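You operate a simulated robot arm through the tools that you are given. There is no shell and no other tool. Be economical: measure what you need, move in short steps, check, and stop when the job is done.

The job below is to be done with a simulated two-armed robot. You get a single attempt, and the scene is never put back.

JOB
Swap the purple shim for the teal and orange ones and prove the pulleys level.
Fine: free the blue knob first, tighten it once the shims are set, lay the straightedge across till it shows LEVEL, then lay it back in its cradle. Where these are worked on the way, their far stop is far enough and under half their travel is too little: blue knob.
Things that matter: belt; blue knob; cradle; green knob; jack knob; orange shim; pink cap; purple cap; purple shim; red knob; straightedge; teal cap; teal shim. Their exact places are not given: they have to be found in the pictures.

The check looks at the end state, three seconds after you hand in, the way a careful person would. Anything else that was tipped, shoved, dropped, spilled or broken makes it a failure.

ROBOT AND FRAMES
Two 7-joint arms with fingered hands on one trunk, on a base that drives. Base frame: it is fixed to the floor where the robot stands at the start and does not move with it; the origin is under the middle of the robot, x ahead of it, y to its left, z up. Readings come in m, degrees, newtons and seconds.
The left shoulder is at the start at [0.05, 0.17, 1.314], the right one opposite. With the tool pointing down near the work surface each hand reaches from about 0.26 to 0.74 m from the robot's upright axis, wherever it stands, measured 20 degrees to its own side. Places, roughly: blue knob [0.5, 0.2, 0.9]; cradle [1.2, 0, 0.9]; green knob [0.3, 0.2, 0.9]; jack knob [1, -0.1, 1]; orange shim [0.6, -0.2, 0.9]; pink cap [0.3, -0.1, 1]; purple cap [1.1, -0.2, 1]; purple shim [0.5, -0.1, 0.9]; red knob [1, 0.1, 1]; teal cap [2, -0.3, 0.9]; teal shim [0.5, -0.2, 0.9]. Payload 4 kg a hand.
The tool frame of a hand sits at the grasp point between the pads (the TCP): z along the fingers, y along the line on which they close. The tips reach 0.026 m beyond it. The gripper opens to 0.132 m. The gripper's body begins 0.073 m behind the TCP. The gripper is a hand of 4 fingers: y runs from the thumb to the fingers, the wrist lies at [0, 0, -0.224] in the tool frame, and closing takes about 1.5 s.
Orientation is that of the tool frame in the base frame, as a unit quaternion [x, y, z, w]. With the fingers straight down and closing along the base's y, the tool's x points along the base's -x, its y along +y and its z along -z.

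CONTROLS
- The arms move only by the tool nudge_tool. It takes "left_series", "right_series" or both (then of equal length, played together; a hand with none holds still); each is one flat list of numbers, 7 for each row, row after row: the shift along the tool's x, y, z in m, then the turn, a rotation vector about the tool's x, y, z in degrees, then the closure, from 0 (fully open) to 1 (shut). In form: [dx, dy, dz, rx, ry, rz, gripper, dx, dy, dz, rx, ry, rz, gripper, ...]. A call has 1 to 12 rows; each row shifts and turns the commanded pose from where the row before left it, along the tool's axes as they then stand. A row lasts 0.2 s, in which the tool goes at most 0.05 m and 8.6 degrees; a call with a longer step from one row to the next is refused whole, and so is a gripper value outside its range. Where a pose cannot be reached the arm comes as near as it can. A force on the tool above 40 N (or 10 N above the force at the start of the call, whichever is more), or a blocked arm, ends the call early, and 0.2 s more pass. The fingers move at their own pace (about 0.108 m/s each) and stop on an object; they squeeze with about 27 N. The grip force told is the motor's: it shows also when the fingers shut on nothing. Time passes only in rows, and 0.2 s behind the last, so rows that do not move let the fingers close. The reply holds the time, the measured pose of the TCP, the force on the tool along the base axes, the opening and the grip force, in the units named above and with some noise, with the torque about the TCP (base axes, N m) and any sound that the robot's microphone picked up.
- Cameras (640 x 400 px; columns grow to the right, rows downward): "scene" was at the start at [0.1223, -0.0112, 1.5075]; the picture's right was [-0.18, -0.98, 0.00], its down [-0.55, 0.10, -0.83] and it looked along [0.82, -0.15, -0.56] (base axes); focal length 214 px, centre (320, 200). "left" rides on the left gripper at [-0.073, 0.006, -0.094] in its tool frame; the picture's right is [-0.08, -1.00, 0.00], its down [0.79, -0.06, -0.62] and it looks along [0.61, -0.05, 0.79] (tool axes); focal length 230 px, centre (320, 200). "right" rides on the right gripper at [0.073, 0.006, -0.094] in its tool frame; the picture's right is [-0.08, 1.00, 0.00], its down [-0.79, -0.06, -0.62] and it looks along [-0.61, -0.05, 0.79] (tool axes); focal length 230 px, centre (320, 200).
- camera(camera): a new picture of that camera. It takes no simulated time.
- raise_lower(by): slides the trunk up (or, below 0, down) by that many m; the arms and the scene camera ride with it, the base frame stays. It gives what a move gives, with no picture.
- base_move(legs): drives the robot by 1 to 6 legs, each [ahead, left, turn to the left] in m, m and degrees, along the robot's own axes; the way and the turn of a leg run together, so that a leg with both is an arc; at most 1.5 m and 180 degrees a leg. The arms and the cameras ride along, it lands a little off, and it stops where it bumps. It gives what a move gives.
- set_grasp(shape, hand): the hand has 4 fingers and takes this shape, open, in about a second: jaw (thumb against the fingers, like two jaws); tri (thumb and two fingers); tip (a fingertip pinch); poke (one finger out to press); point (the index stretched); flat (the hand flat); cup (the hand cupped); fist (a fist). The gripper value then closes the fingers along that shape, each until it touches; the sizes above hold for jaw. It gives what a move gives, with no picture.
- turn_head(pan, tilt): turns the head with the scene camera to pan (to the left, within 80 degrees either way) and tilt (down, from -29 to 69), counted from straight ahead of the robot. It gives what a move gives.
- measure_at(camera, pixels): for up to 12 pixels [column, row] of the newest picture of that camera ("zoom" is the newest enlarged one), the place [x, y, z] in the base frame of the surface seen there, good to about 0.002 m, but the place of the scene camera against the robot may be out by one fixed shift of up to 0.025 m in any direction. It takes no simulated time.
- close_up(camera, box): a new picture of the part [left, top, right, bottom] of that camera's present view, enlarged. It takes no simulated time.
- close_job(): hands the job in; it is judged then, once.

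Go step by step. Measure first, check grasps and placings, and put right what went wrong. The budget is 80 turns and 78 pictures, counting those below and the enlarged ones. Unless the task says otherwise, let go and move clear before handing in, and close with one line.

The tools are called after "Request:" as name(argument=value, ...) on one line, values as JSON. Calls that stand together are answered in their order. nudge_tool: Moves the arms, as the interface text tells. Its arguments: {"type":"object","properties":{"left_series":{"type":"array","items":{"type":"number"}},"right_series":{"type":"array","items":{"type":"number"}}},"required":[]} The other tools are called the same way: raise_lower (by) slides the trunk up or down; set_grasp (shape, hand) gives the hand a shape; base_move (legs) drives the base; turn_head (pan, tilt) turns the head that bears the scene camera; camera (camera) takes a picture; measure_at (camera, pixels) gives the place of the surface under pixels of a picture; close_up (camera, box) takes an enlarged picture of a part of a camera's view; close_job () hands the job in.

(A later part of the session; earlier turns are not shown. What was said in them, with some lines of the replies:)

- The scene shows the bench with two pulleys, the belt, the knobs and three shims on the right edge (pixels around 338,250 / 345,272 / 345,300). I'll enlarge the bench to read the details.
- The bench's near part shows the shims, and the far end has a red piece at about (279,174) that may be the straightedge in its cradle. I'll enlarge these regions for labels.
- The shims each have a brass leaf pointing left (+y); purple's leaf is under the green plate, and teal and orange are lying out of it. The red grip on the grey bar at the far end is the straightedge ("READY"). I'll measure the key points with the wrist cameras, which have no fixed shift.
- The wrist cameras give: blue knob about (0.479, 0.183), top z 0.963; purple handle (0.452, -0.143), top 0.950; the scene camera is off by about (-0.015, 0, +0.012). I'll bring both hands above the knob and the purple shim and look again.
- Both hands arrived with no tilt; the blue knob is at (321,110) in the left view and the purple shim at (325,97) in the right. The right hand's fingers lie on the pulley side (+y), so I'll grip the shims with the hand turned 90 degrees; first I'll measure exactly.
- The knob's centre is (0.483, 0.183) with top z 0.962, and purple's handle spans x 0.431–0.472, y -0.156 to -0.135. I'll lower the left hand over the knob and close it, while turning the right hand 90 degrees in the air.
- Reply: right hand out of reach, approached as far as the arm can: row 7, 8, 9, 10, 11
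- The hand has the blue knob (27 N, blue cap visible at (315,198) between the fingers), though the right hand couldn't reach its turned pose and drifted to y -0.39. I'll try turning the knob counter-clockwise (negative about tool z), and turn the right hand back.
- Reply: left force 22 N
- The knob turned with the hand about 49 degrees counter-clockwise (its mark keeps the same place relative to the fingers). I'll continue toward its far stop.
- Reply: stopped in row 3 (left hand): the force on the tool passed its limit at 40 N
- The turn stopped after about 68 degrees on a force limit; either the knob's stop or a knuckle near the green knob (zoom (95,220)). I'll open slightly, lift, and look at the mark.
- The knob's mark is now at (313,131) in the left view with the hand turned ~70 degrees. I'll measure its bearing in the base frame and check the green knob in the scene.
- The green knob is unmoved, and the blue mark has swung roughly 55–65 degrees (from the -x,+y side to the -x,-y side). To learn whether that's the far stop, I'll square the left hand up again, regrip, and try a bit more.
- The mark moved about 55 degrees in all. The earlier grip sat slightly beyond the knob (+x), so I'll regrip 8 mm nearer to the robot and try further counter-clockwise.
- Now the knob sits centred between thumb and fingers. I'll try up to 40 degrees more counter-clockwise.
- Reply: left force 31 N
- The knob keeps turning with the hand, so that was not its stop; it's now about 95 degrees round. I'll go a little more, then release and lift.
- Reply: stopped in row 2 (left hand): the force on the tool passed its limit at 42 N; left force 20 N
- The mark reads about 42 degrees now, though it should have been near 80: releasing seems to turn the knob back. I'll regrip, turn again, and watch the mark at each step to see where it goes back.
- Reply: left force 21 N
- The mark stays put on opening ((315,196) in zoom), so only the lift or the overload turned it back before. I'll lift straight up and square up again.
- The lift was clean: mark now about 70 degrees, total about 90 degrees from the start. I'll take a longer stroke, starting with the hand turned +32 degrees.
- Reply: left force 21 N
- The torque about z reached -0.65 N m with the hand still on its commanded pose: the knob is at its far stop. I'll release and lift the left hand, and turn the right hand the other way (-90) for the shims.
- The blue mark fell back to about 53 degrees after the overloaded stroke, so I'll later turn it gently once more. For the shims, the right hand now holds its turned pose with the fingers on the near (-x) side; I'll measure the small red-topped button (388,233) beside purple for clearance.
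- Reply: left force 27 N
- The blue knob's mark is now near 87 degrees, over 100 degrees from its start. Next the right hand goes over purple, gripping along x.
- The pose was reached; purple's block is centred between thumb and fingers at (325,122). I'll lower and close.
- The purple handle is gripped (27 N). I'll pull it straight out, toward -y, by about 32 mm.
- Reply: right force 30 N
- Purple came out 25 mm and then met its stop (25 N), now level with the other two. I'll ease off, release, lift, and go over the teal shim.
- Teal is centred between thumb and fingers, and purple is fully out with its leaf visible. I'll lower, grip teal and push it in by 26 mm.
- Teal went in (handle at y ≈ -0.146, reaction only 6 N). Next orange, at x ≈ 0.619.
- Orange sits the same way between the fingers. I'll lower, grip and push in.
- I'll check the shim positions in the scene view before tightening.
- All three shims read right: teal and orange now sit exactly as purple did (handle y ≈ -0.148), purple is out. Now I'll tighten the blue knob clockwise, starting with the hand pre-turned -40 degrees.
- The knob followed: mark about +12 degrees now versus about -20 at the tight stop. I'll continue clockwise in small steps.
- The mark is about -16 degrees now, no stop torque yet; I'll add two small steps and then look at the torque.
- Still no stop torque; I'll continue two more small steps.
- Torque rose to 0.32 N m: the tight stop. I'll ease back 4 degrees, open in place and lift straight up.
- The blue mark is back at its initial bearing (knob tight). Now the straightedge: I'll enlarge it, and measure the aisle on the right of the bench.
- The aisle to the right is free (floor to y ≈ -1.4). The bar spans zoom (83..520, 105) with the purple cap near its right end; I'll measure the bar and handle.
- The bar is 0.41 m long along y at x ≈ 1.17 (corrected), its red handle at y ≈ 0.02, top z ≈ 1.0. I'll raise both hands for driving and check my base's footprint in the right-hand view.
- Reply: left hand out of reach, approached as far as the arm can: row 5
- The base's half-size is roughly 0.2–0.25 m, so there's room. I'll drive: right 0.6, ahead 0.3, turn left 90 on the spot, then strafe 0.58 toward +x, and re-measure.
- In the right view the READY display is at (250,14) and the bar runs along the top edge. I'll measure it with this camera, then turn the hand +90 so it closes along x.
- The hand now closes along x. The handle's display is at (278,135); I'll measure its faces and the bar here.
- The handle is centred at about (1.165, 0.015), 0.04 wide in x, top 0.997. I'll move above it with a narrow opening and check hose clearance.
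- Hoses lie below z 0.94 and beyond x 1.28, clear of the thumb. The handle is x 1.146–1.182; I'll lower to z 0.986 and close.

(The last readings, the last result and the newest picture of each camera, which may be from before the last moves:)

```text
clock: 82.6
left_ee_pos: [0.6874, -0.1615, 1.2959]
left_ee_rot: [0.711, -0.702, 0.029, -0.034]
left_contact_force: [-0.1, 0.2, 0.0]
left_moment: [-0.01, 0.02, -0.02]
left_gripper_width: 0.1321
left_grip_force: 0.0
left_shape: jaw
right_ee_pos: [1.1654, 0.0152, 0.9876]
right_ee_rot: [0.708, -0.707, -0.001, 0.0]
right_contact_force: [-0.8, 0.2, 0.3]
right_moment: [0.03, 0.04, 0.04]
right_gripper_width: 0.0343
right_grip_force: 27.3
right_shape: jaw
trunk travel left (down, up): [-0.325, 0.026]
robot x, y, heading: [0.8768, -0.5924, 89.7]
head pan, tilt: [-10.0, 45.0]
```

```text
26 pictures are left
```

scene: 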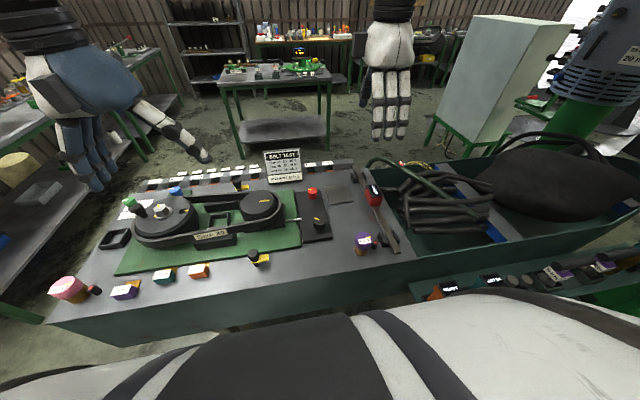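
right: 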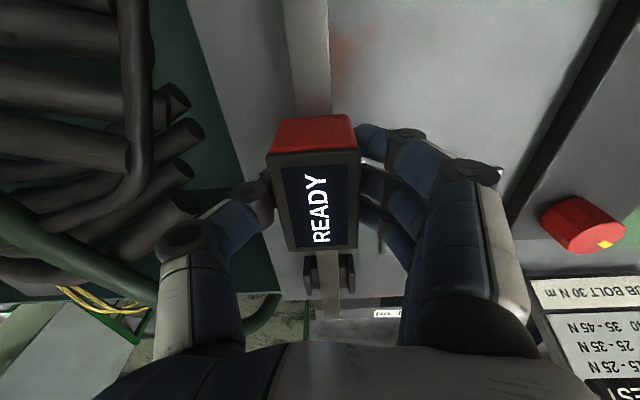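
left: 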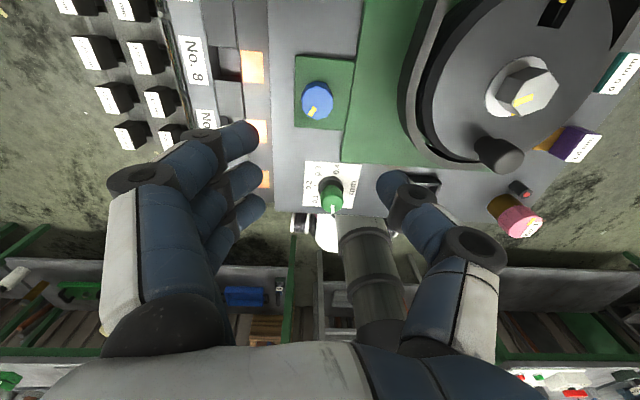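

The straightedge is held firmly (0.034 m wide, 27 N). Cradle pose noted: TCP (1.1654, 0.0152, 0.9876). I'll lift it straight up 0.16 m.

Request:
nudge_tool(right_series=[0, 0, -0.02, 0, 0, 0, 1, 0, 0, -0.03, 0, 0, 0, 1, 0, 0, -0.04, 0, 0, 0, 1, 0, 0, -0.04, 0, 0, 0, 1, 0, 0, -0.03, 0, 0, 0, 1])

Request:
camera(camera="scene")

Request:
camera(camera="left")

```text
clock: 83.8
left_ee_pos: [0.6879, -0.1611, 1.2951]
left_ee_rot: [0.711, -0.702, 0.029, -0.034]
left_contact_force: [-0.8, 1.3, 0.1]
left_moment: [0.0, 0.01, -0.01]
left_gripper_width: 0.1322
left_grip_force: 0.1
left_shape: jaw
right_ee_pos: [1.1629, 0.0117, 1.1466]
right_ee_rot: [0.708, -0.707, 0.0, 0.0]
right_contact_force: [-0.3, 0.4, -5.2]
right_moment: [-0.07, 0.0, 0.01]
right_gripper_width: 0.034
right_grip_force: 27.0
right_shape: jaw
trunk travel left (down, up): [-0.325, 0.026]
robot x, y, heading: [0.8755, -0.5906, 89.5]
head pan, tilt: [-10.0, 45.0]
```

```text
25 pictures are left
```

scene: 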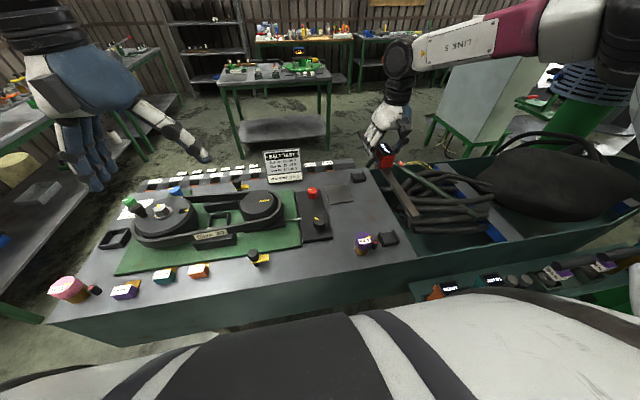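

```text
24 pictures are left
```

left: 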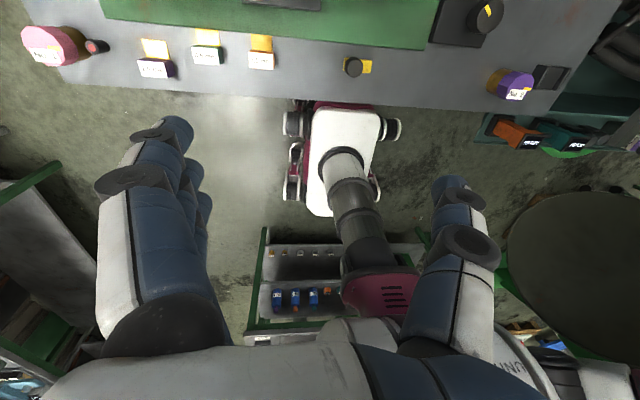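

The straightedge is up clear of the cradle (5 N weight). I'll turn it 90 degrees in place so the bar lies along x, while moving the left hand out of the way.

Request:
nudge_tool(right_series=[0, 0, 0, 0, 0, -8.2, 1, 0, 0, 0, 0, 0, -8.2, 1, 0, 0, 0, 0, 0, -8.2, 1, 0, 0, 0, 0, 0, -8.2, 1, 0, 0, 0, 0, 0, -8.2, 1, 0, 0, 0, 0, 0, -8.2, 1, 0, 0, 0, 0, 0, -8.2, 1, 0, 0, 0, 0, 0, -8.2, 1, 0, 0, 0, 0, 0, -8.2, 1, 0, 0, 0, 0, 0, -8.2, 1, 0, 0, 0, 0, 0, -8.2, 1], left_series=[0, 0.04, 0, 0, 0, 0, 0, 0, 0.04, 0, 0, 0, 0, 0, 0, 0.04, 0, 0, 0, 0, 0, 0, 0.04, 0, 0, 0, 0, 0, 0, 0, 0, 0, 0, 0, 0, 0, 0, 0, 0, 0, 0, 0, 0, 0, 0, 0, 0, 0, 0, 0, 0, 0, 0, 0, 0, 0, 0, 0, 0, 0, 0, 0, 0, 0, 0, 0, 0, 0, 0, 0, 0, 0, 0, 0, 0, 0, 0])

Request:
camera(camera="right")

```text
clock: 86.2
left_ee_pos: [0.5284, -0.1626, 1.281]
left_ee_rot: [0.71, -0.703, 0.027, -0.031]
left_contact_force: [0.1, 0.2, 0.7]
left_moment: [-0.04, 0.0, 0.03]
left_gripper_width: 0.1318
left_grip_force: 0.1
left_shape: jaw
right_ee_pos: [1.1637, 0.0149, 1.146]
right_ee_rot: [1.0, 0.003, 0.0, 0.0]
right_contact_force: [-0.6, 0.4, -5.9]
right_moment: [0.01, 0.01, 0.0]
right_gripper_width: 0.0338
right_grip_force: 27.2
right_shape: jaw
trunk travel left (down, up): [-0.325, 0.026]
robot x, y, heading: [0.8736, -0.591, 89.6]
head pan, tilt: [-10.0, 45.0]
```

```text
23 pictures are left
```

right: 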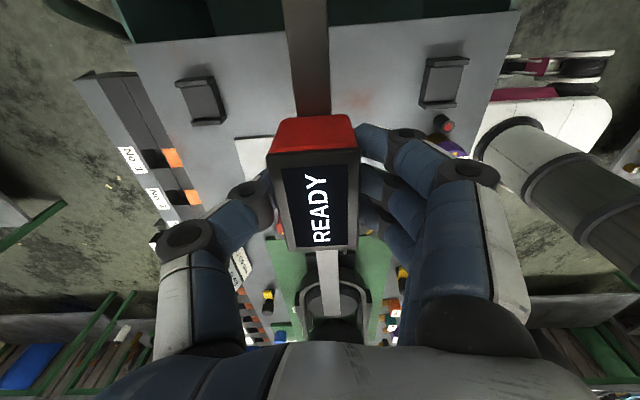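

The bar is now along x. I'll measure the cradle seats from here, and enlarge the pulleys in the scene for laying geometry (using the orange shim as reference for the camera's shift).

Request:
measure_at(camera="right", pixels=[[200, 100], [185, 80], [222, 122], [215, 80], [440, 82], [430, 60], [450, 105], [424, 105], [462, 62]])

Request:
close_up(camera="scene", box=[110, 170, 300, 290])

```text
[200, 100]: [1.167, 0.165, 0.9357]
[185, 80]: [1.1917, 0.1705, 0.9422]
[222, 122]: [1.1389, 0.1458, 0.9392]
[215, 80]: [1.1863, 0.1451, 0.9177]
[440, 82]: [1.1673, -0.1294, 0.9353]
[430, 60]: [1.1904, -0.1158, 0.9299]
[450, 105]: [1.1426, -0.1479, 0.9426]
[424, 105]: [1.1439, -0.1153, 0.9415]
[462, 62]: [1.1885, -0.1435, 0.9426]
```

```text
3.33 times, centred on (205, 230) of scene
```

zoom: 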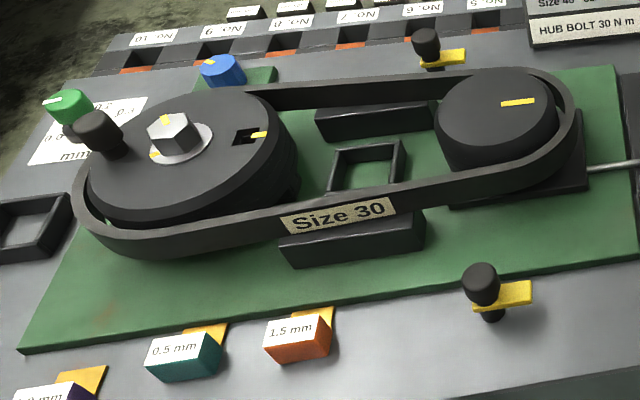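

The cradle seat is at z ≈ 0.9355, so the bar's underside is 0.052 below the TCP. Now I'll measure the pulley faces in this enlarged view.

Request:
measure_at(camera="zoom", pixels=[[295, 328], [180, 352], [180, 160], [175, 138], [172, 115], [265, 115], [288, 130], [92, 180], [205, 205], [500, 105], [545, 120], [480, 140]])

Request:
measure_at(camera="zoom", pixels=[[245, 137], [212, 145], [270, 170], [235, 105], [445, 100], [552, 98], [500, 72], [505, 142], [110, 200], [150, 210], [100, 130], [255, 180]])

```text
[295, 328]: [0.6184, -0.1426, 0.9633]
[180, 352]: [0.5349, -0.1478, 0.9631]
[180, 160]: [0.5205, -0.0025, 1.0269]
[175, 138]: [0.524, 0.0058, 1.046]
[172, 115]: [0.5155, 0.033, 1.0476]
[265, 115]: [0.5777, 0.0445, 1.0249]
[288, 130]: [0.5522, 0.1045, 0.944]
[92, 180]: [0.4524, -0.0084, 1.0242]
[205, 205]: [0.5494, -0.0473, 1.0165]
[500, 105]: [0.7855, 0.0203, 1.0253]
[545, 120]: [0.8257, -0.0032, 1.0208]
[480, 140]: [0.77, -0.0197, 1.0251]
```

```text
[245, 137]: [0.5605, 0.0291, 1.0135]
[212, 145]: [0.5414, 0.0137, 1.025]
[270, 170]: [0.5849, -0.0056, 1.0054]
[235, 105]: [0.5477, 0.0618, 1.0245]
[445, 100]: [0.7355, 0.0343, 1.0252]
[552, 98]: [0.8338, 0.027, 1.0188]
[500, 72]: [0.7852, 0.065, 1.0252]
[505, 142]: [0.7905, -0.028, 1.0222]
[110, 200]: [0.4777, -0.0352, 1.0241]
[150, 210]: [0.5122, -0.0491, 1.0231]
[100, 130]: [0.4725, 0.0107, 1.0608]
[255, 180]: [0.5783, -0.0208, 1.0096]
```

Drum face about x 0.736–0.834, y -0.028–0.065 (raw), big pulley's hub near x 0.52. I'll carry the bar over to handle x ≈ 0.75, so it rests on the big pulley's far part and on the drum, clear of the hex and crank, and look along it with the wrist camera.

Request:
nudge_tool(right_series=[-0.03, 0.004, 0, 0, 0, 0, 1, -0.046, 0.004, 0, 0, 0, 0, 1, -0.046, 0.004, 0, 0, 0, 0, 1, -0.046, 0.004, 0, 0, 0, 0, 1, -0.046, 0.004, 0, 0, 0, 0, 1, -0.046, 0.004, 0, 0, 0, 0, 1, -0.046, 0.004, 0, 0, 0, 0, 1, -0.046, 0.004, 0, 0, 0, 0, 1, -0.043, 0.003, 0, 0, 0, 0, 1, -0.018, 0, 0, 0, 0, 0, 1], left_series=[0, 0.03, 0, 0, 0, 0, 0, 0, 0.03, 0, 0, 0, 0, 0, 0, 0.03, 0, 0, 0, 0, 0, 0, 0, 0, 0, 0, 0, 0, 0, 0, 0, 0, 0, 0, 0, 0, 0, 0, 0, 0, 0, 0, 0, 0, 0, 0, 0, 0, 0, 0, 0, 0, 0, 0, 0, 0, 0, 0, 0, 0, 0, 0, 0, 0, 0, 0, 0, 0, 0, 0])

Request:
camera(camera="right")

Request:
close_up(camera="scene", box=[90, 130, 330, 280])

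```text
clock: 88.4
left_ee_pos: [0.4372, -0.1629, 1.2739]
left_ee_rot: [0.71, -0.703, 0.027, -0.031]
left_contact_force: [1.0, 0.7, 0.4]
left_moment: [0.01, 0.01, -0.01]
left_gripper_width: 0.1316
left_grip_force: 0.0
left_shape: jaw
right_ee_pos: [0.7544, -0.0235, 1.1495]
right_ee_rot: [1.0, 0.001, -0.001, 0.0]
right_contact_force: [-0.3, -0.7, -4.9]
right_moment: [0.03, 0.01, 0.01]
right_gripper_width: 0.0337
right_grip_force: 27.5
right_shape: jaw
trunk travel left (down, up): [-0.325, 0.026]
robot x, y, heading: [0.8775, -0.59, 89.5]
head pan, tilt: [-10.0, 45.0]
```

```text
21 pictures are left
```

right: 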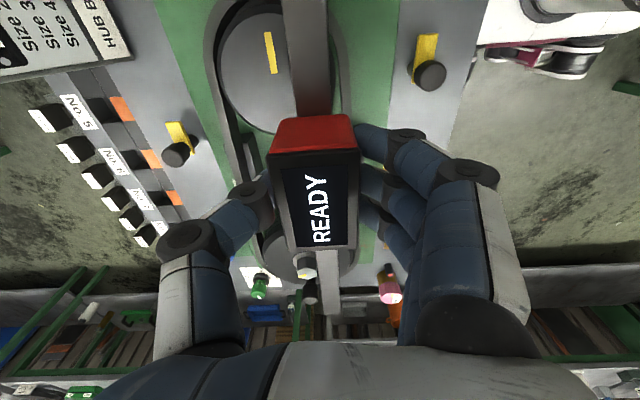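

```text
2.67 times, centred on (210, 205) of scene
```

zoom: 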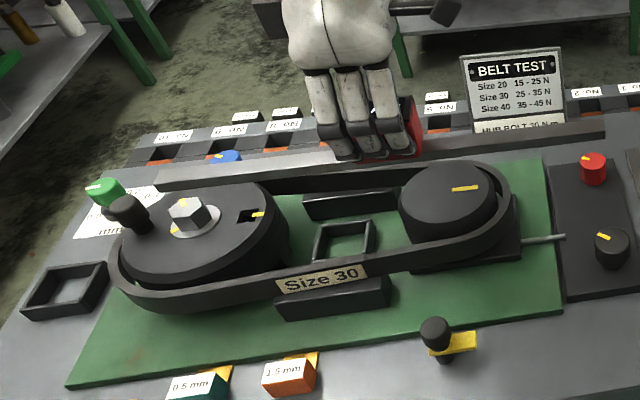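

From the wrist view the drum's face is at (222–330, 5–130). I'll measure its edges, its mark, and the hex to fix the centre line.

Request:
measure_at(camera="right", pixels=[[222, 70], [232, 30], [262, 12], [230, 105], [255, 128], [270, 52], [307, 262], [331, 50], [326, 80], [337, 265], [272, 262], [306, 50]])

```text
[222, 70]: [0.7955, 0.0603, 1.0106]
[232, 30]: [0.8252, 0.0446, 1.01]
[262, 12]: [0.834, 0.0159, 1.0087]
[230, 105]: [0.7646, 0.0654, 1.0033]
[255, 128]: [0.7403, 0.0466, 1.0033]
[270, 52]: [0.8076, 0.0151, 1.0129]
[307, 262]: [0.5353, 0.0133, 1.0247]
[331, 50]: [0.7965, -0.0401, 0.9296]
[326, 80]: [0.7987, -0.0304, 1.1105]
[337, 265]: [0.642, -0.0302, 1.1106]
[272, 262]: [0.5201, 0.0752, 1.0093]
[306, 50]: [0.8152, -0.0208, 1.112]
```

The drum's centre is about (0.787, 0.015), radius 0.047, face z 1.010; the bar's underside is ~0.051 below the TCP. I'll shift 13 mm toward +y (clear of the hub washer) and lower to just above the faces.

Request:
nudge_tool(right_series=[0, -0.007, 0.025, 0, 0, 0, 1, 0, -0.006, 0.03, 0, 0, 0, 1, 0, 0, 0.024, 0, 0, 0, 1, 0, 0, 0.003, 0, 0, 0, 1, 0, 0, 0, 0, 0, 0, 1])

Request:
close_up(camera="scene", box=[110, 150, 300, 270])

```text
clock: 89.8
left_ee_pos: [0.4375, -0.1626, 1.276]
left_ee_rot: [0.71, -0.703, 0.028, -0.031]
left_contact_force: [0.7, -0.4, 0.1]
left_moment: [-0.01, 0.03, 0.01]
left_gripper_width: 0.132
left_grip_force: 0.0
left_shape: jaw
right_ee_pos: [0.7767, 0.0111, 1.0721]
right_ee_rot: [1.0, -0.023, -0.004, -0.003]
right_contact_force: [0.0, -0.9, -6.5]
right_moment: [0.02, 0.03, 0.02]
right_gripper_width: 0.0337
right_grip_force: 26.8
right_shape: jaw
trunk travel left (down, up): [-0.325, 0.026]
robot x, y, heading: [0.8772, -0.5929, 89.5]
head pan, tilt: [-10.0, 45.0]
stopped in row 5 (right hand): the arm was blocked; the commanded pose is now the measured one
```

```text
3.33 times, centred on (205, 210) of scene
```

zoom: 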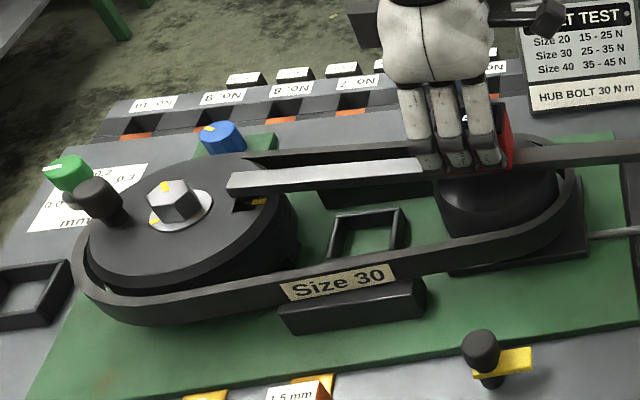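

The arm was blocked and drifted to (0.777, 0.011): this pose is too far across for the right arm. I'll lift, move the hand 0.22 m back toward its own side, and drive the base 0.22 m to the left.

Request:
nudge_tool(right_series=[0, 0, -0.03, 0, 0, 0, 1, 0, 0, -0.04, 0, 0, 0, 1, 0.02, 0.004, -0.01, 0, 0, 0, 1, 0.04, 0.005, 0, 0, 0, 2.6, 1, 0.04, 0.005, 0, 0, 0, 0, 1, 0.04, 0.005, 0, 0, 0, 0, 1, 0.04, 0.005, 0, 0, 0, 0, 1, 0.04, 0, 0, 0, 0, 0, 1])

Request:
base_move(legs=[[0, 0.24, 0]])

Request:
camera(camera="scene")

```text
clock: 91.6
left_ee_pos: [0.4389, -0.1624, 1.2751]
left_ee_rot: [0.71, -0.703, 0.026, -0.031]
left_contact_force: [0.4, -0.5, 0.2]
left_moment: [0.0, 0.0, -0.01]
left_gripper_width: 0.1319
left_grip_force: 0.0
left_shape: jaw
right_ee_pos: [0.9898, -0.0331, 1.1495]
right_ee_rot: [0.999, -0.04, -0.004, -0.003]
right_contact_force: [0.3, -0.4, -5.8]
right_moment: [0.01, 0.02, -0.01]
right_gripper_width: 0.0336
right_grip_force: 27.4
right_shape: jaw
trunk travel left (down, up): [-0.325, 0.026]
robot x, y, heading: [0.8756, -0.5885, 89.8]
head pan, tilt: [-10.0, 45.0]
```

```text
clock: 94.3
left_ee_pos: [0.1971, -0.1606, 1.2746]
left_ee_rot: [0.71, -0.703, 0.027, -0.031]
left_contact_force: [0.3, 0.0, 0.7]
left_moment: [-0.01, -0.01, -0.04]
left_gripper_width: 0.1318
left_grip_force: 0.1
left_shape: jaw
right_ee_pos: [0.7495, -0.033, 1.1497]
right_ee_rot: [0.999, -0.042, -0.004, -0.004]
right_contact_force: [0.5, 0.6, -5.5]
right_moment: [-0.03, 0.0, 0.01]
right_gripper_width: 0.0335
right_grip_force: 26.6
right_shape: jaw
trunk travel left (down, up): [-0.325, 0.026]
robot x, y, heading: [0.6354, -0.5918, 89.4]
head pan, tilt: [-10.0, 45.0]
```

```text
18 pictures are left
```

scene: 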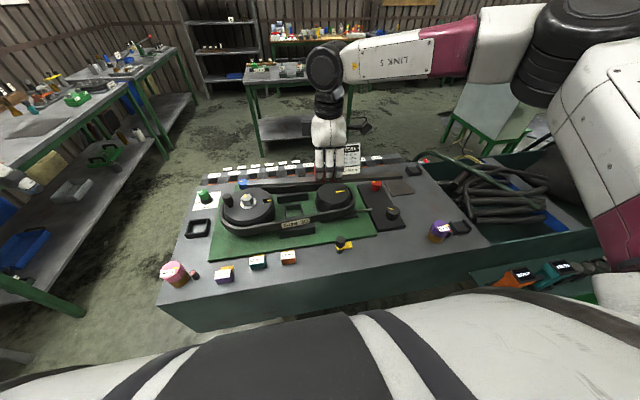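

The base moved 0.24 m; the hand is at (0.7495, -0.033) with a yaw error of about 4.8 degrees. I'll correct yaw and tilt, shift +y 22 mm, and lower to about 1 cm above the faces.

Request:
nudge_tool(right_series=[0, 0, 0, -0.48, 0.44, -4.8, 1, 0.0035, -0.0115, 0, 0, 0, 0, 1, 0, -0.011, 0.02, 0, 0, 0, 1, 0, 0, 0.03, 0, 0, 0, 1, 0, 0, 0.027, 0, 0, 0, 1, 0, 0, 0, 0, 0, 0, 1])

Request:
close_up(camera="scene", box=[200, 140, 400, 260])

```text
clock: 95.7
left_ee_pos: [0.1985, -0.1606, 1.2753]
left_ee_rot: [0.71, -0.703, 0.027, -0.031]
left_contact_force: [0.3, 0.5, -0.4]
left_moment: [0.02, 0.04, 0.01]
left_gripper_width: 0.1317
left_grip_force: 0.1
left_shape: jaw
right_ee_pos: [0.7521, -0.01, 1.0733]
right_ee_rot: [1.0, -0.001, 0.001, 0.001]
right_contact_force: [-0.8, -1.0, -5.2]
right_moment: [-0.02, 0.01, 0.0]
right_gripper_width: 0.0334
right_grip_force: 26.9
right_shape: jaw
trunk travel left (down, up): [-0.325, 0.026]
robot x, y, heading: [0.634, -0.5904, 89.5]
head pan, tilt: [-10.0, 45.0]
```

```text
3.20 times, centred on (300, 200) of scene
```

zoom: 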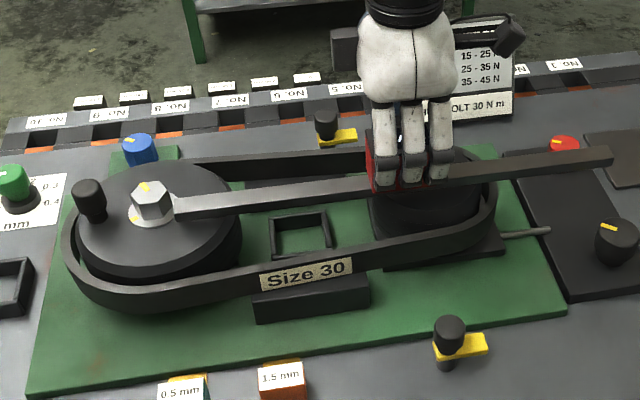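

The bar's end (zoom (175,205)) is close to the hub's washer; I'll shift 8 mm to +x and 6 mm to -y, then lower gently to contact.

Request:
nudge_tool(right_series=[0.008, 0.006, 0, 0, 0, 0, 1, 0, 0, 0.006, 0, 0, 0, 1, 0, 0, 0.003, 0, 0, 0, 1, 0, 0, 0.002, 0, 0, 0, 1, 0, 0, 0.002, 0, 0, 0, 1, 0, 0, 0, 0, 0, 0, 1])

Request:
close_up(camera="right", box=[180, 0, 480, 330])

```text
clock: 97.1
left_ee_pos: [0.1986, -0.162, 1.2749]
left_ee_rot: [0.709, -0.704, 0.026, -0.032]
left_contact_force: [1.0, -0.1, -0.4]
left_moment: [-0.02, -0.01, 0.03]
left_gripper_width: 0.1319
left_grip_force: 0.0
left_shape: jaw
right_ee_pos: [0.762, -0.0159, 1.0604]
right_ee_rot: [1.0, -0.001, 0.0, 0.0]
right_contact_force: [0.2, -0.1, 2.3]
right_moment: [-0.03, 0.0, 0.01]
right_gripper_width: 0.0337
right_grip_force: 27.6
right_shape: jaw
trunk travel left (down, up): [-0.325, 0.026]
robot x, y, heading: [0.6354, -0.586, 89.5]
head pan, tilt: [-10.0, 45.0]
```

```text
1.21 times, centred on (330, 165) of right
```

zoom: 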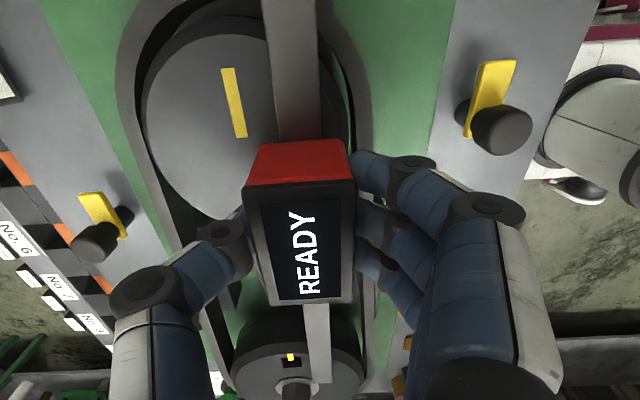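

The force swung from -5 to +2 N, so the bar rests on both faces, but it still shows READY. I'll press 1 mm more, then wait a moment.

Request:
nudge_tool(right_series=[0, 0, 0.001, 0, 0, 0, 1, 0, 0, 0, 0, 0, 0, 1, 0, 0, 0, 0, 0, 0, 1, 0, 0, 0, 0, 0, 0, 1, 0, 0, 0, 0, 0, 0, 1, 0, 0, 0, 0, 0, 0, 1])

Request:
close_up(camera="right", box=[180, 0, 480, 330])

```text
clock: 98.5
left_ee_pos: [0.1976, -0.1618, 1.2746]
left_ee_rot: [0.71, -0.703, 0.027, -0.032]
left_contact_force: [0.4, -0.7, -0.7]
left_moment: [0.02, -0.01, -0.01]
left_gripper_width: 0.1321
left_grip_force: 0.0
left_shape: jaw
right_ee_pos: [0.7625, -0.0154, 1.0604]
right_ee_rot: [1.0, -0.001, 0.0, -0.001]
right_contact_force: [0.5, 5.6, 17.2]
right_moment: [0.07, -0.03, 0.01]
right_gripper_width: 0.0341
right_grip_force: 26.8
right_shape: jaw
trunk travel left (down, up): [-0.325, 0.026]
robot x, y, heading: [0.6364, -0.589, 89.4]
head pan, tilt: [-10.0, 45.0]
```

```text
1.21 times, centred on (330, 165) of right
```

zoom: 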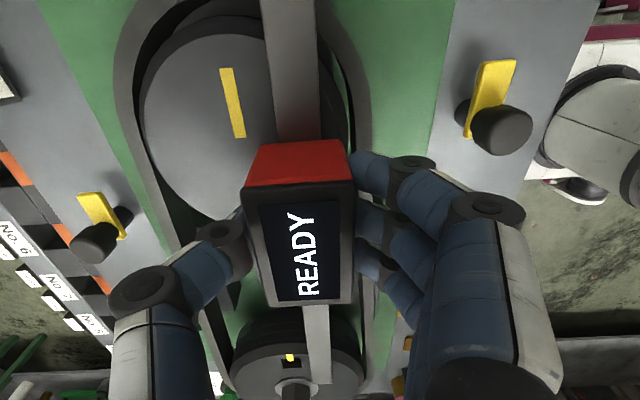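

17 N of support, still READY; perhaps it needs to be let go. I'll ease the pressure, open the hand and wait.

Request:
nudge_tool(right_series=[0, 0, -0.001, 0, 0, 0, 1, 0, 0, 0, 0, 0, 0, 0.85, 0, 0, 0, 0, 0, 0, 0.65, 0, 0, 0, 0, 0, 0, 0.6, 0, 0, 0, 0, 0, 0, 0.6, 0, 0, 0, 0, 0, 0, 0.6, 0, 0, 0, 0, 0, 0, 0.6])

Request:
close_up(camera="right", box=[180, 0, 480, 330])

```text
clock: 100.1
left_ee_pos: [0.1978, -0.1609, 1.2751]
left_ee_rot: [0.71, -0.703, 0.026, -0.032]
left_contact_force: [0.4, -0.7, -0.7]
left_moment: [0.02, -0.01, 0.01]
left_gripper_width: 0.1319
left_grip_force: 0.1
left_shape: jaw
right_ee_pos: [0.7612, -0.0172, 1.0596]
right_ee_rot: [1.0, -0.001, 0.0, 0.001]
right_contact_force: [0.4, -0.2, 0.1]
right_moment: [-0.01, -0.01, -0.02]
right_gripper_width: 0.0524
right_grip_force: 0.0
right_shape: jaw
trunk travel left (down, up): [-0.325, 0.026]
robot x, y, heading: [0.6337, -0.589, 89.3]
head pan, tilt: [-10.0, 45.0]
```

```text
1.21 times, centred on (330, 165) of right
```

zoom: 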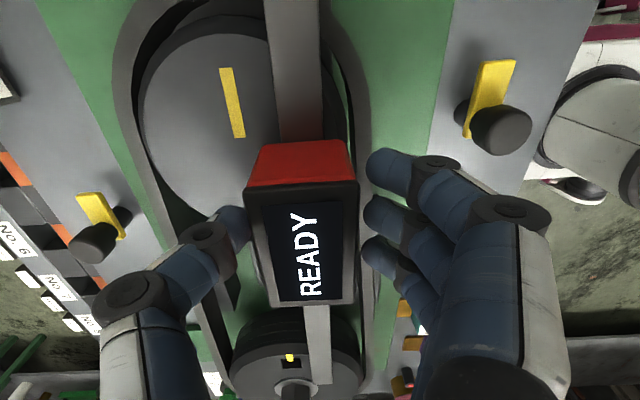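

Still READY. The handle is probably expected nearer the middle between the pulleys (x ≈ 0.655); I'll measure the washer and crank to see if the bar can pass beside them.

Request:
measure_at(camera="zoom", pixels=[[276, 389], [316, 384], [297, 378], [297, 392], [311, 370], [329, 370], [232, 380], [363, 380], [306, 320], [329, 320], [350, 130], [276, 100]])

Request:
close_up(camera="scene", box=[200, 160, 360, 260])

```text
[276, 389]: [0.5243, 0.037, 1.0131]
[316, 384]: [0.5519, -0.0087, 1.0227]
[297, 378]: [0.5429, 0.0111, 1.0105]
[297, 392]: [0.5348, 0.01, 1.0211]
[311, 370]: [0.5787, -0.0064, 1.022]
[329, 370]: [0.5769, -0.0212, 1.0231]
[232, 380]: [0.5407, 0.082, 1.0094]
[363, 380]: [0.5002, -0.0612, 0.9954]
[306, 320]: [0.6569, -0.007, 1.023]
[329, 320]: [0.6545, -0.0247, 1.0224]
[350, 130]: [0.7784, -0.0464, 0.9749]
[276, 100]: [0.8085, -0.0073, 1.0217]
```

```text
4.00 times, centred on (280, 210) of scene
```

zoom: 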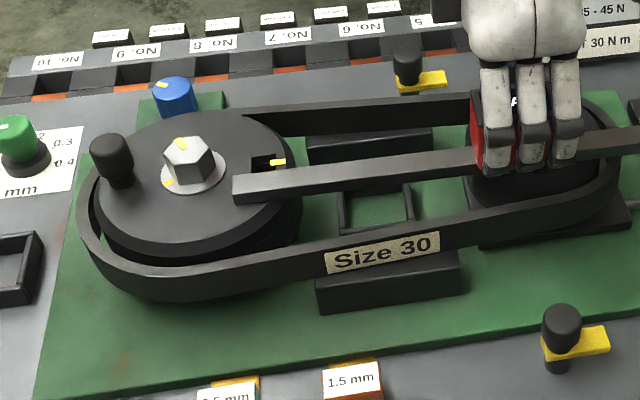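

The hub washer is centred at about (0.521, 0.015) with r 0.022, the pulley r 0.07, so a bar at y ≈ -0.0205 clears it by 4 mm. I'll regrip, lift 6 cm and shift by driving the base 0.1 m to the left.

Request:
nudge_tool(right_series=[0, 0, 0, 0, 0, 0, 0.8, 0, 0, 0, 0, 0, 0, 1, 0, 0, 0, 0, 0, 0, 1, 0, 0, 0, 0, 0, 0, 1, 0, 0, -0.02, 0, 0, 0, 1, 0, 0, -0.04, 0, 0, 0, 1])

Request:
base_move(legs=[[0, 0.1, 0]])

Request:
camera(camera="right")

```text
clock: 101.5
left_ee_pos: [0.1978, -0.1617, 1.2754]
left_ee_rot: [0.709, -0.704, 0.026, -0.031]
left_contact_force: [-0.2, 0.4, -0.3]
left_moment: [0.02, 0.0, 0.0]
left_gripper_width: 0.132
left_grip_force: 0.1
left_shape: jaw
right_ee_pos: [0.7616, -0.0166, 1.1196]
right_ee_rot: [1.0, 0.0, 0.001, 0.0]
right_contact_force: [0.3, 0.3, -5.2]
right_moment: [0.0, 0.05, 0.0]
right_gripper_width: 0.0338
right_grip_force: 27.1
right_shape: jaw
trunk travel left (down, up): [-0.325, 0.026]
robot x, y, heading: [0.6335, -0.5885, 89.3]
head pan, tilt: [-10.0, 45.0]
```

```text
clock: 103.1
left_ee_pos: [0.0962, -0.1605, 1.2754]
left_ee_rot: [0.71, -0.703, 0.026, -0.031]
left_contact_force: [-0.7, 0.9, -0.1]
left_moment: [0.01, 0.0, -0.05]
left_gripper_width: 0.1318
left_grip_force: 0.1
left_shape: jaw
right_ee_pos: [0.6607, -0.0144, 1.1189]
right_ee_rot: [1.0, 0.0, 0.001, 0.001]
right_contact_force: [0.1, 0.1, -5.6]
right_moment: [0.03, -0.04, -0.01]
right_gripper_width: 0.0339
right_grip_force: 26.7
right_shape: jaw
trunk travel left (down, up): [-0.325, 0.026]
robot x, y, heading: [0.5351, -0.5843, 89.6]
head pan, tilt: [-10.0, 45.0]
```

```text
12 pictures are left
```

right: 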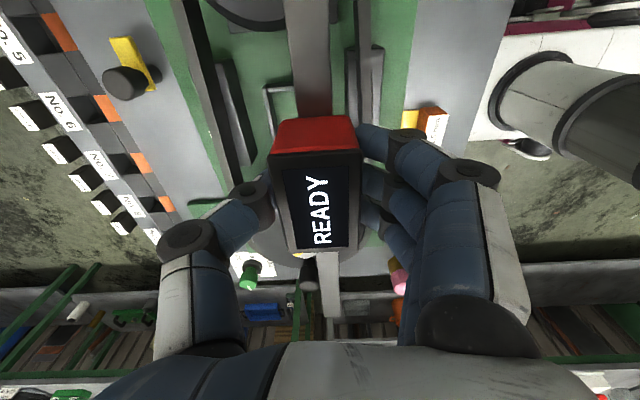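

The hand is at (0.661, -0.0144). I'll measure the crank seen at (308,272) and the bar to confirm lateral clearance before lowering.

Request:
measure_at(camera="right", pixels=[[308, 268], [302, 272], [315, 268], [310, 284], [319, 270], [338, 270], [319, 310], [338, 310], [290, 10], [331, 10], [300, 258], [250, 20]])

```text
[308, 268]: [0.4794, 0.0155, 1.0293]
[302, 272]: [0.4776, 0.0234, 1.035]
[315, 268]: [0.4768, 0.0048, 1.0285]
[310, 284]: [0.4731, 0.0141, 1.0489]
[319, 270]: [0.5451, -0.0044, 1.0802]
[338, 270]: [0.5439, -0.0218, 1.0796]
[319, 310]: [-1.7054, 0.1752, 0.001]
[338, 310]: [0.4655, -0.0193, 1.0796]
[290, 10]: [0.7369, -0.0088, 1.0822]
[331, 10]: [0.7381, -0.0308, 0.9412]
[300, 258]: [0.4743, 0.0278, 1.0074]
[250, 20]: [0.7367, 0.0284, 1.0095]
```

The crank's near edge is at y ≈ +0.003 and the bar, once shifted 7 mm to -y, will lie at -0.011 to -0.03. I'll shift and lower it onto the faces.

Request:
nudge_tool(right_series=[-0.002, 0.007, 0, 0, 0, 0, 1, 0, 0, 0.03, 0, 0, 0, 1, 0, 0, 0.021, 0, 0, 0, 1, 0, 0, 0.004, 0, 0, 0, 1, 0, 0, 0.003, 0, 0, 0, 1, 0, 0, 0.001, 0, 0, 0, 1, 0, 0, 0, 0, 0, 0, 1, 0, 0, 0, 0, 0, 0, 1])

Request:
close_up(camera="right", box=[180, 0, 480, 330])

```text
clock: 104.9
left_ee_pos: [0.0977, -0.1609, 1.2751]
left_ee_rot: [0.71, -0.703, 0.027, -0.032]
left_contact_force: [0.3, -0.9, -0.1]
left_moment: [0.01, 0.03, -0.01]
left_gripper_width: 0.1317
left_grip_force: 0.1
left_shape: jaw
right_ee_pos: [0.6577, -0.0212, 1.0588]
right_ee_rot: [1.0, -0.002, 0.0, 0.001]
right_contact_force: [-0.4, 1.1, 3.0]
right_moment: [-0.02, 0.02, -0.03]
right_gripper_width: 0.034
right_grip_force: 27.2
right_shape: jaw
trunk travel left (down, up): [-0.325, 0.026]
robot x, y, heading: [0.5373, -0.5876, 89.6]
head pan, tilt: [-10.0, 45.0]
```

```text
1.21 times, centred on (330, 165) of right
```

zoom: 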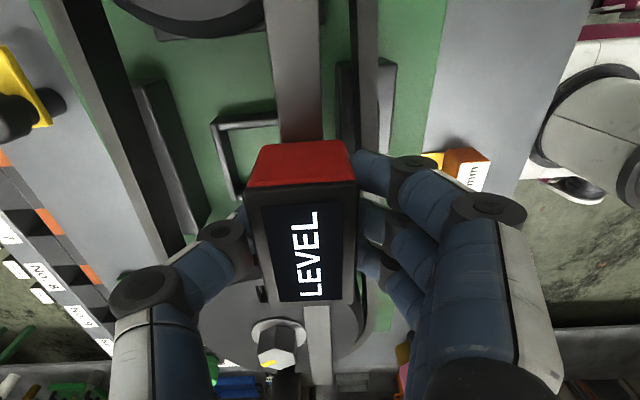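

It shows LEVEL. I'll hold a moment, lift the bar 9 cm and drive back right 0.34 m toward the cradle.

Request:
nudge_tool(right_series=[0, 0, 0, 0, 0, 0, 1, 0, 0, 0, 0, 0, 0, 1, 0, 0, 0, 0, 0, 0, 1, 0, 0, 0, 0, 0, 0, 1, 0, 0, -0.01, 0, 0, 0, 1, 0, 0, -0.03, 0, 0, 0, 1, 0, 0, -0.04, 0, 0, 0, 1, 0, 0, -0.01, 0, 0, 0, 1])

Request:
base_move(legs=[[0, -0.34, 0]])

```text
clock: 106.7
left_ee_pos: [0.0973, -0.1592, 1.2754]
left_ee_rot: [0.71, -0.703, 0.027, -0.031]
left_contact_force: [0.3, -0.9, 0.9]
left_moment: [0.0, 0.04, 0.01]
left_gripper_width: 0.1319
left_grip_force: 0.1
left_shape: jaw
right_ee_pos: [0.6597, -0.0213, 1.1495]
right_ee_rot: [1.0, 0.0, 0.001, 0.002]
right_contact_force: [-0.2, 0.0, -4.9]
right_moment: [-0.03, 0.02, -0.02]
right_gripper_width: 0.0341
right_grip_force: 26.9
right_shape: jaw
trunk travel left (down, up): [-0.325, 0.026]
robot x, y, heading: [0.5367, -0.59, 89.8]
head pan, tilt: [-10.0, 45.0]
```

```text
clock: 110.3
left_ee_pos: [0.4423, -0.163, 1.2754]
left_ee_rot: [0.71, -0.703, 0.027, -0.03]
left_contact_force: [-0.3, -0.7, 0.2]
left_moment: [0.01, 0.02, 0.02]
left_gripper_width: 0.1316
left_grip_force: 0.0
left_shape: jaw
right_ee_pos: [1.0047, -0.0238, 1.1502]
right_ee_rot: [1.0, -0.001, 0.001, 0.001]
right_contact_force: [0.1, 0.4, -5.2]
right_moment: [-0.01, 0.0, 0.0]
right_gripper_width: 0.034
right_grip_force: 26.8
right_shape: jaw
trunk travel left (down, up): [-0.325, 0.026]
robot x, y, heading: [0.8816, -0.5909, 89.5]
head pan, tilt: [-10.0, 45.0]
```

Now I'll move the hand over the cradle (1.1654, 0.0152) and turn the bar back 90 degrees.

Request:
nudge_tool(right_series=[0.04, -0.0098, 0, 0, 0, 0, 1, 0.04, -0.0098, 0, 0, 0, 0, 1, 0.04, -0.0098, 0, 0, 0, 0, 1, 0.04, -0.0098, 0, 0, 0, 0, 1])

Request:
nudge_tool(right_series=[0, 0, 0, 0, 0, 8.2, 1, 0, 0, 0, 0, 0, 8.2, 1, 0, 0, 0, 0, 0, 8.2, 1, 0, 0, 0, 0, 0, 8.2, 1, 0, 0, 0, 0, 0, 8.2, 1, 0, 0, 0, 0, 0, 8.2, 1, 0, 0, 0, 0, 0, 8.2, 1, 0, 0, 0, 0, 0, 8.2, 1, 0, 0, 0, 0, 0, 8.2, 1, 0, 0, 0, 0, 0, 8.2, 1, 0, 0, 0, 0, 0, 7.8, 1, 0, 0, 0, 0, 0, 0, 1])

Request:
camera(camera="right")

```text
clock: 111.3
left_ee_pos: [0.4437, -0.1628, 1.2764]
left_ee_rot: [0.71, -0.703, 0.026, -0.03]
left_contact_force: [0.6, 0.9, -1.0]
left_moment: [0.01, 0.05, 0.01]
left_gripper_width: 0.1315
left_grip_force: 0.1
left_shape: jaw
right_ee_pos: [1.1642, 0.0141, 1.1498]
right_ee_rot: [1.0, 0.001, 0.0, 0.0]
right_contact_force: [-0.2, -0.2, -6.2]
right_moment: [-0.01, 0.03, -0.01]
right_gripper_width: 0.0336
right_grip_force: 26.9
right_shape: jaw
trunk travel left (down, up): [-0.325, 0.026]
robot x, y, heading: [0.8869, -0.5942, 89.7]
head pan, tilt: [-10.0, 45.0]
```

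```text
clock: 113.9
left_ee_pos: [0.4419, -0.1635, 1.2755]
left_ee_rot: [0.71, -0.703, 0.027, -0.03]
left_contact_force: [0.8, 0.2, 0.1]
left_moment: [0.0, 0.01, -0.01]
left_gripper_width: 0.1317
left_grip_force: 0.0
left_shape: jaw
right_ee_pos: [1.1646, 0.0154, 1.1496]
right_ee_rot: [0.708, -0.707, 0.001, 0.0]
right_contact_force: [-0.8, -0.4, -4.9]
right_moment: [0.0, 0.0, -0.01]
right_gripper_width: 0.0337
right_grip_force: 27.1
right_shape: jaw
trunk travel left (down, up): [-0.325, 0.026]
robot x, y, heading: [0.8818, -0.5923, 89.7]
head pan, tilt: [-10.0, 45.0]
```

```text
10 pictures are left
```

right: 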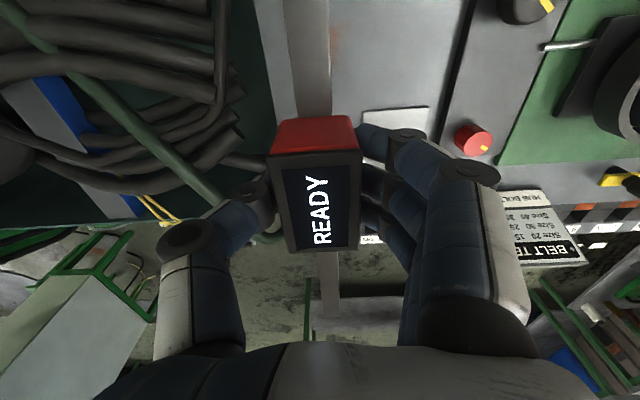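

The pose matches the recorded cradle pose within 1 mm. I'll lower the bar straight down, slowly at the end.

Request:
nudge_tool(right_series=[0, -0.001, 0.04, 0, 0, 0, 1, 0, 0, 0.04, 0, 0, 0, 1, 0, 0, 0.04, 0, 0, 0, 1, 0, 0, 0.025, 0, 0, 0, 1, 0, 0, 0.009, 0, 0, 0, 1, 0, 0, 0.004, 0, 0, 0, 1, 0, 0, 0.002, 0, 0, 0, 1, 0, 0, 0.001, 0, 0, 0, 1, 0, 0, 0, 0, 0, 0, 1])

Request:
camera(camera="right")

```text
clock: 115.9
left_ee_pos: [0.4431, -0.1628, 1.2746]
left_ee_rot: [0.711, -0.702, 0.026, -0.03]
left_contact_force: [-0.6, 0.2, -0.2]
left_moment: [0.01, -0.01, -0.01]
left_gripper_width: 0.1319
left_grip_force: 0.1
left_shape: jaw
right_ee_pos: [1.1661, 0.0173, 0.9903]
right_ee_rot: [0.708, -0.706, 0.0, 0.0]
right_contact_force: [-0.5, -0.3, -5.0]
right_moment: [0.01, 0.02, 0.02]
right_gripper_width: 0.034
right_grip_force: 27.0
right_shape: jaw
trunk travel left (down, up): [-0.325, 0.026]
robot x, y, heading: [0.8826, -0.5916, 89.5]
head pan, tilt: [-10.0, 45.0]
```

```text
9 pictures are left
```

right: 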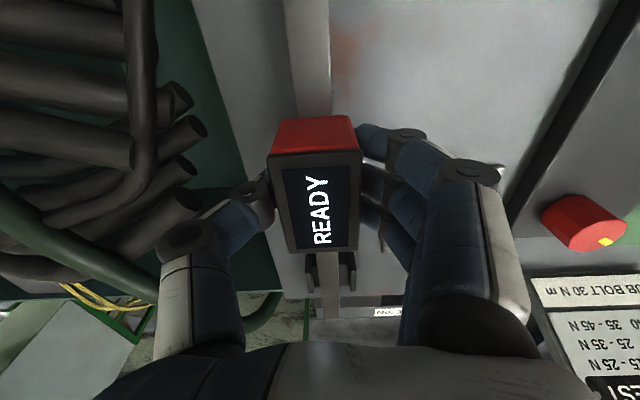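

Still hanging (-5 N) at z 0.9903, nearly seated in the cradle slots at (330,270). A few more small steps down.

Request:
nudge_tool(right_series=[0, 0, 0.0015, 0, 0, 0, 1, 0, 0, 0.0015, 0, 0, 0, 1, 0, 0, 0.001, 0, 0, 0, 1, 0, 0, 0, 0, 0, 0, 1])

```text
clock: 116.9
left_ee_pos: [0.4421, -0.1628, 1.276]
left_ee_rot: [0.71, -0.703, 0.027, -0.031]
left_contact_force: [0.2, -0.5, 0.3]
left_moment: [0.0, 0.01, -0.03]
left_gripper_width: 0.1319
left_grip_force: 0.1
left_shape: jaw
right_ee_pos: [1.1663, 0.0154, 0.9859]
right_ee_rot: [0.708, -0.706, 0.001, 0.0]
right_contact_force: [-0.5, 0.7, -3.8]
right_moment: [-0.01, 0.01, -0.02]
right_gripper_width: 0.0338
right_grip_force: 27.1
right_shape: jaw
trunk travel left (down, up): [-0.325, 0.026]
robot x, y, heading: [0.8812, -0.5923, 89.7]
head pan, tilt: [-10.0, 45.0]
```

The load has just started to ease (-3.8 N), so it's touching. One more millimetre, then I'll release and lift.

Request:
nudge_tool(right_series=[0, 0, 0.001, 0, 0, 0, 1, 0, 0, 0, 0, 0, 0, 1])

Request:
nudge_tool(right_series=[0, 0, 0, 0, 0, 0, 0.85, 0, 0, 0, 0, 0, 0, 0.65, 0, 0, 0, 0, 0, 0, 0.52, 0, 0, 0, 0, 0, 0, 0.52, 0, 0, -0.02, 0, 0, 0, 0.52, 0, 0, -0.03, 0, 0, 0, 0.52, 0, 0, -0.04, 0, 0, 0, 0.5, 0, 0, -0.04, 0, 0, 0, 0.3, 0.04, 0.01, -0.02, 0, 0, 0, 0.3, 0.04, 0.01, -0.02, 0, 0, 0, 0.3])

Request:
camera(camera="right")

Request:
camera(camera="scene")

```text
clock: 117.5
left_ee_pos: [0.4424, -0.1635, 1.2746]
left_ee_rot: [0.71, -0.703, 0.026, -0.032]
left_contact_force: [-1.0, 0.3, 0.2]
left_moment: [0.01, -0.02, -0.01]
left_gripper_width: 0.132
left_grip_force: 0.0
left_shape: jaw
right_ee_pos: [1.1663, 0.0163, 0.9839]
right_ee_rot: [0.708, -0.706, 0.0, -0.001]
right_contact_force: [1.3, 2.9, 4.7]
right_moment: [0.04, -0.01, -0.06]
right_gripper_width: 0.0336
right_grip_force: 27.2
right_shape: jaw
trunk travel left (down, up): [-0.325, 0.026]
robot x, y, heading: [0.8801, -0.5904, 89.8]
head pan, tilt: [-10.0, 45.0]
```

```text
clock: 119.7
left_ee_pos: [0.4413, -0.1637, 1.2748]
left_ee_rot: [0.711, -0.702, 0.026, -0.032]
left_contact_force: [-0.5, 0.0, 0.1]
left_moment: [0.03, 0.01, 0.0]
left_gripper_width: 0.132
left_grip_force: 0.1
left_shape: jaw
right_ee_pos: [1.1463, -0.0671, 1.1552]
right_ee_rot: [0.708, -0.706, 0.001, 0.0]
right_contact_force: [0.9, -0.3, 0.8]
right_moment: [0.04, -0.02, 0.01]
right_gripper_width: 0.0922
right_grip_force: 0.1
right_shape: jaw
trunk travel left (down, up): [-0.325, 0.026]
robot x, y, heading: [0.881, -0.5923, 89.8]
head pan, tilt: [-10.0, 45.0]
```

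```text
8 pictures are left
```

right: 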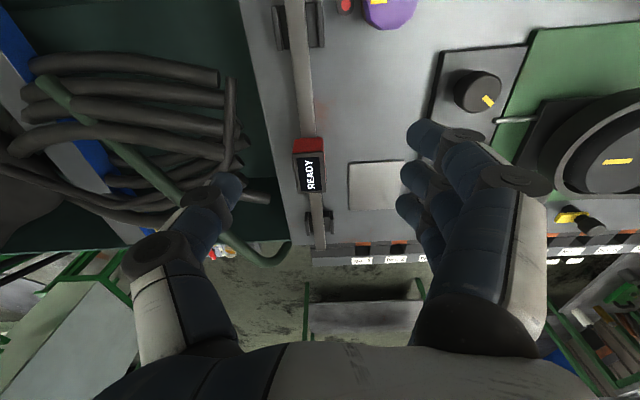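

```text
7 pictures are left
```

scene: 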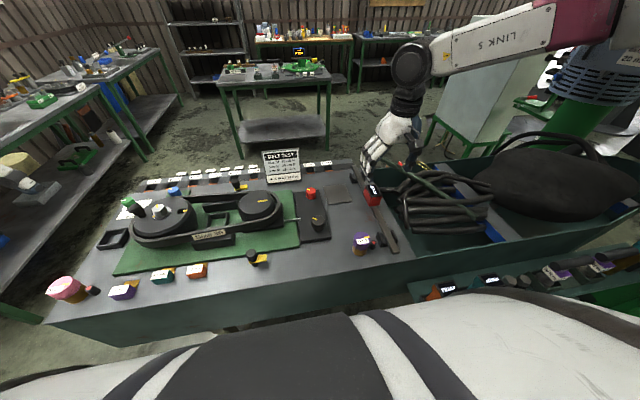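

The bar lies in both cradle seats, showing READY. I'll verify its height and take a last look at the shims and blue knob.

Request:
measure_at(camera="right", pixels=[[298, 30], [306, 100], [317, 205], [319, 240], [310, 172]])

Request:
close_up(camera="scene", box=[40, 170, 280, 310])

Request:
nudge_tool(right_series=[0.03, 0, -0.03, 0, 0, 0, 0, 0.03, 0, -0.03, 0, 0, 0, 0, 0.02, 0, -0.03, 0, 0, 0, 0])

```text
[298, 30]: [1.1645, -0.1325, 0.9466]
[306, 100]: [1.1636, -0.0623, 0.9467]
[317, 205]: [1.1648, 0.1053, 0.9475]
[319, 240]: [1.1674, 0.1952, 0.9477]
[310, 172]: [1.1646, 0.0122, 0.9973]
```

```text
2.67 times, centred on (160, 240) of scene
```

zoom: 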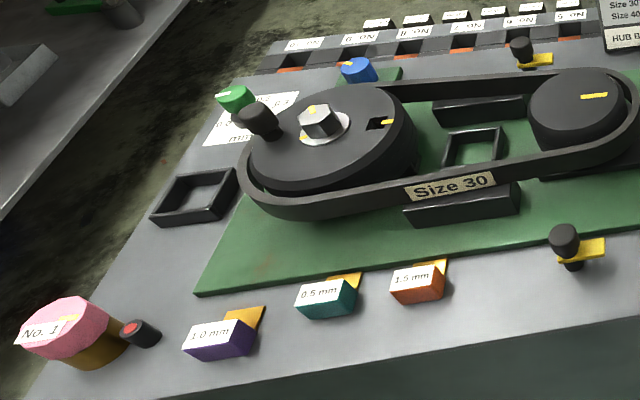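

```text
clock: 120.5
left_ee_pos: [0.443, -0.1636, 1.2751]
left_ee_rot: [0.71, -0.703, 0.026, -0.032]
left_contact_force: [0.0, 0.2, 1.0]
left_moment: [0.04, -0.02, 0.03]
left_gripper_width: 0.1318
left_grip_force: 0.1
left_shape: jaw
right_ee_pos: [1.148, -0.145, 1.2454]
right_ee_rot: [0.708, -0.706, 0.001, -0.001]
right_contact_force: [0.4, -0.4, -0.8]
right_moment: [0.01, 0.01, 0.0]
right_gripper_width: 0.1319
right_grip_force: 0.1
right_shape: jaw
trunk travel left (down, up): [-0.325, 0.026]
robot x, y, heading: [0.883, -0.5913, 89.9]
head pan, tilt: [-10.0, 45.0]
```

The bar is seated at z ≈ 0.947 along its length, as it was at the start. Teal and orange are in, purple is out, the blue knob is tight, and both hands are clear, so I'm handing in.

Request:
close_job()

```text
The job is handed in.
```

I swapped the purple shim for the teal and orange ones, retightened the blue knob, and the straightedge showed LEVEL across the pulleys; it is now back in its cradle.
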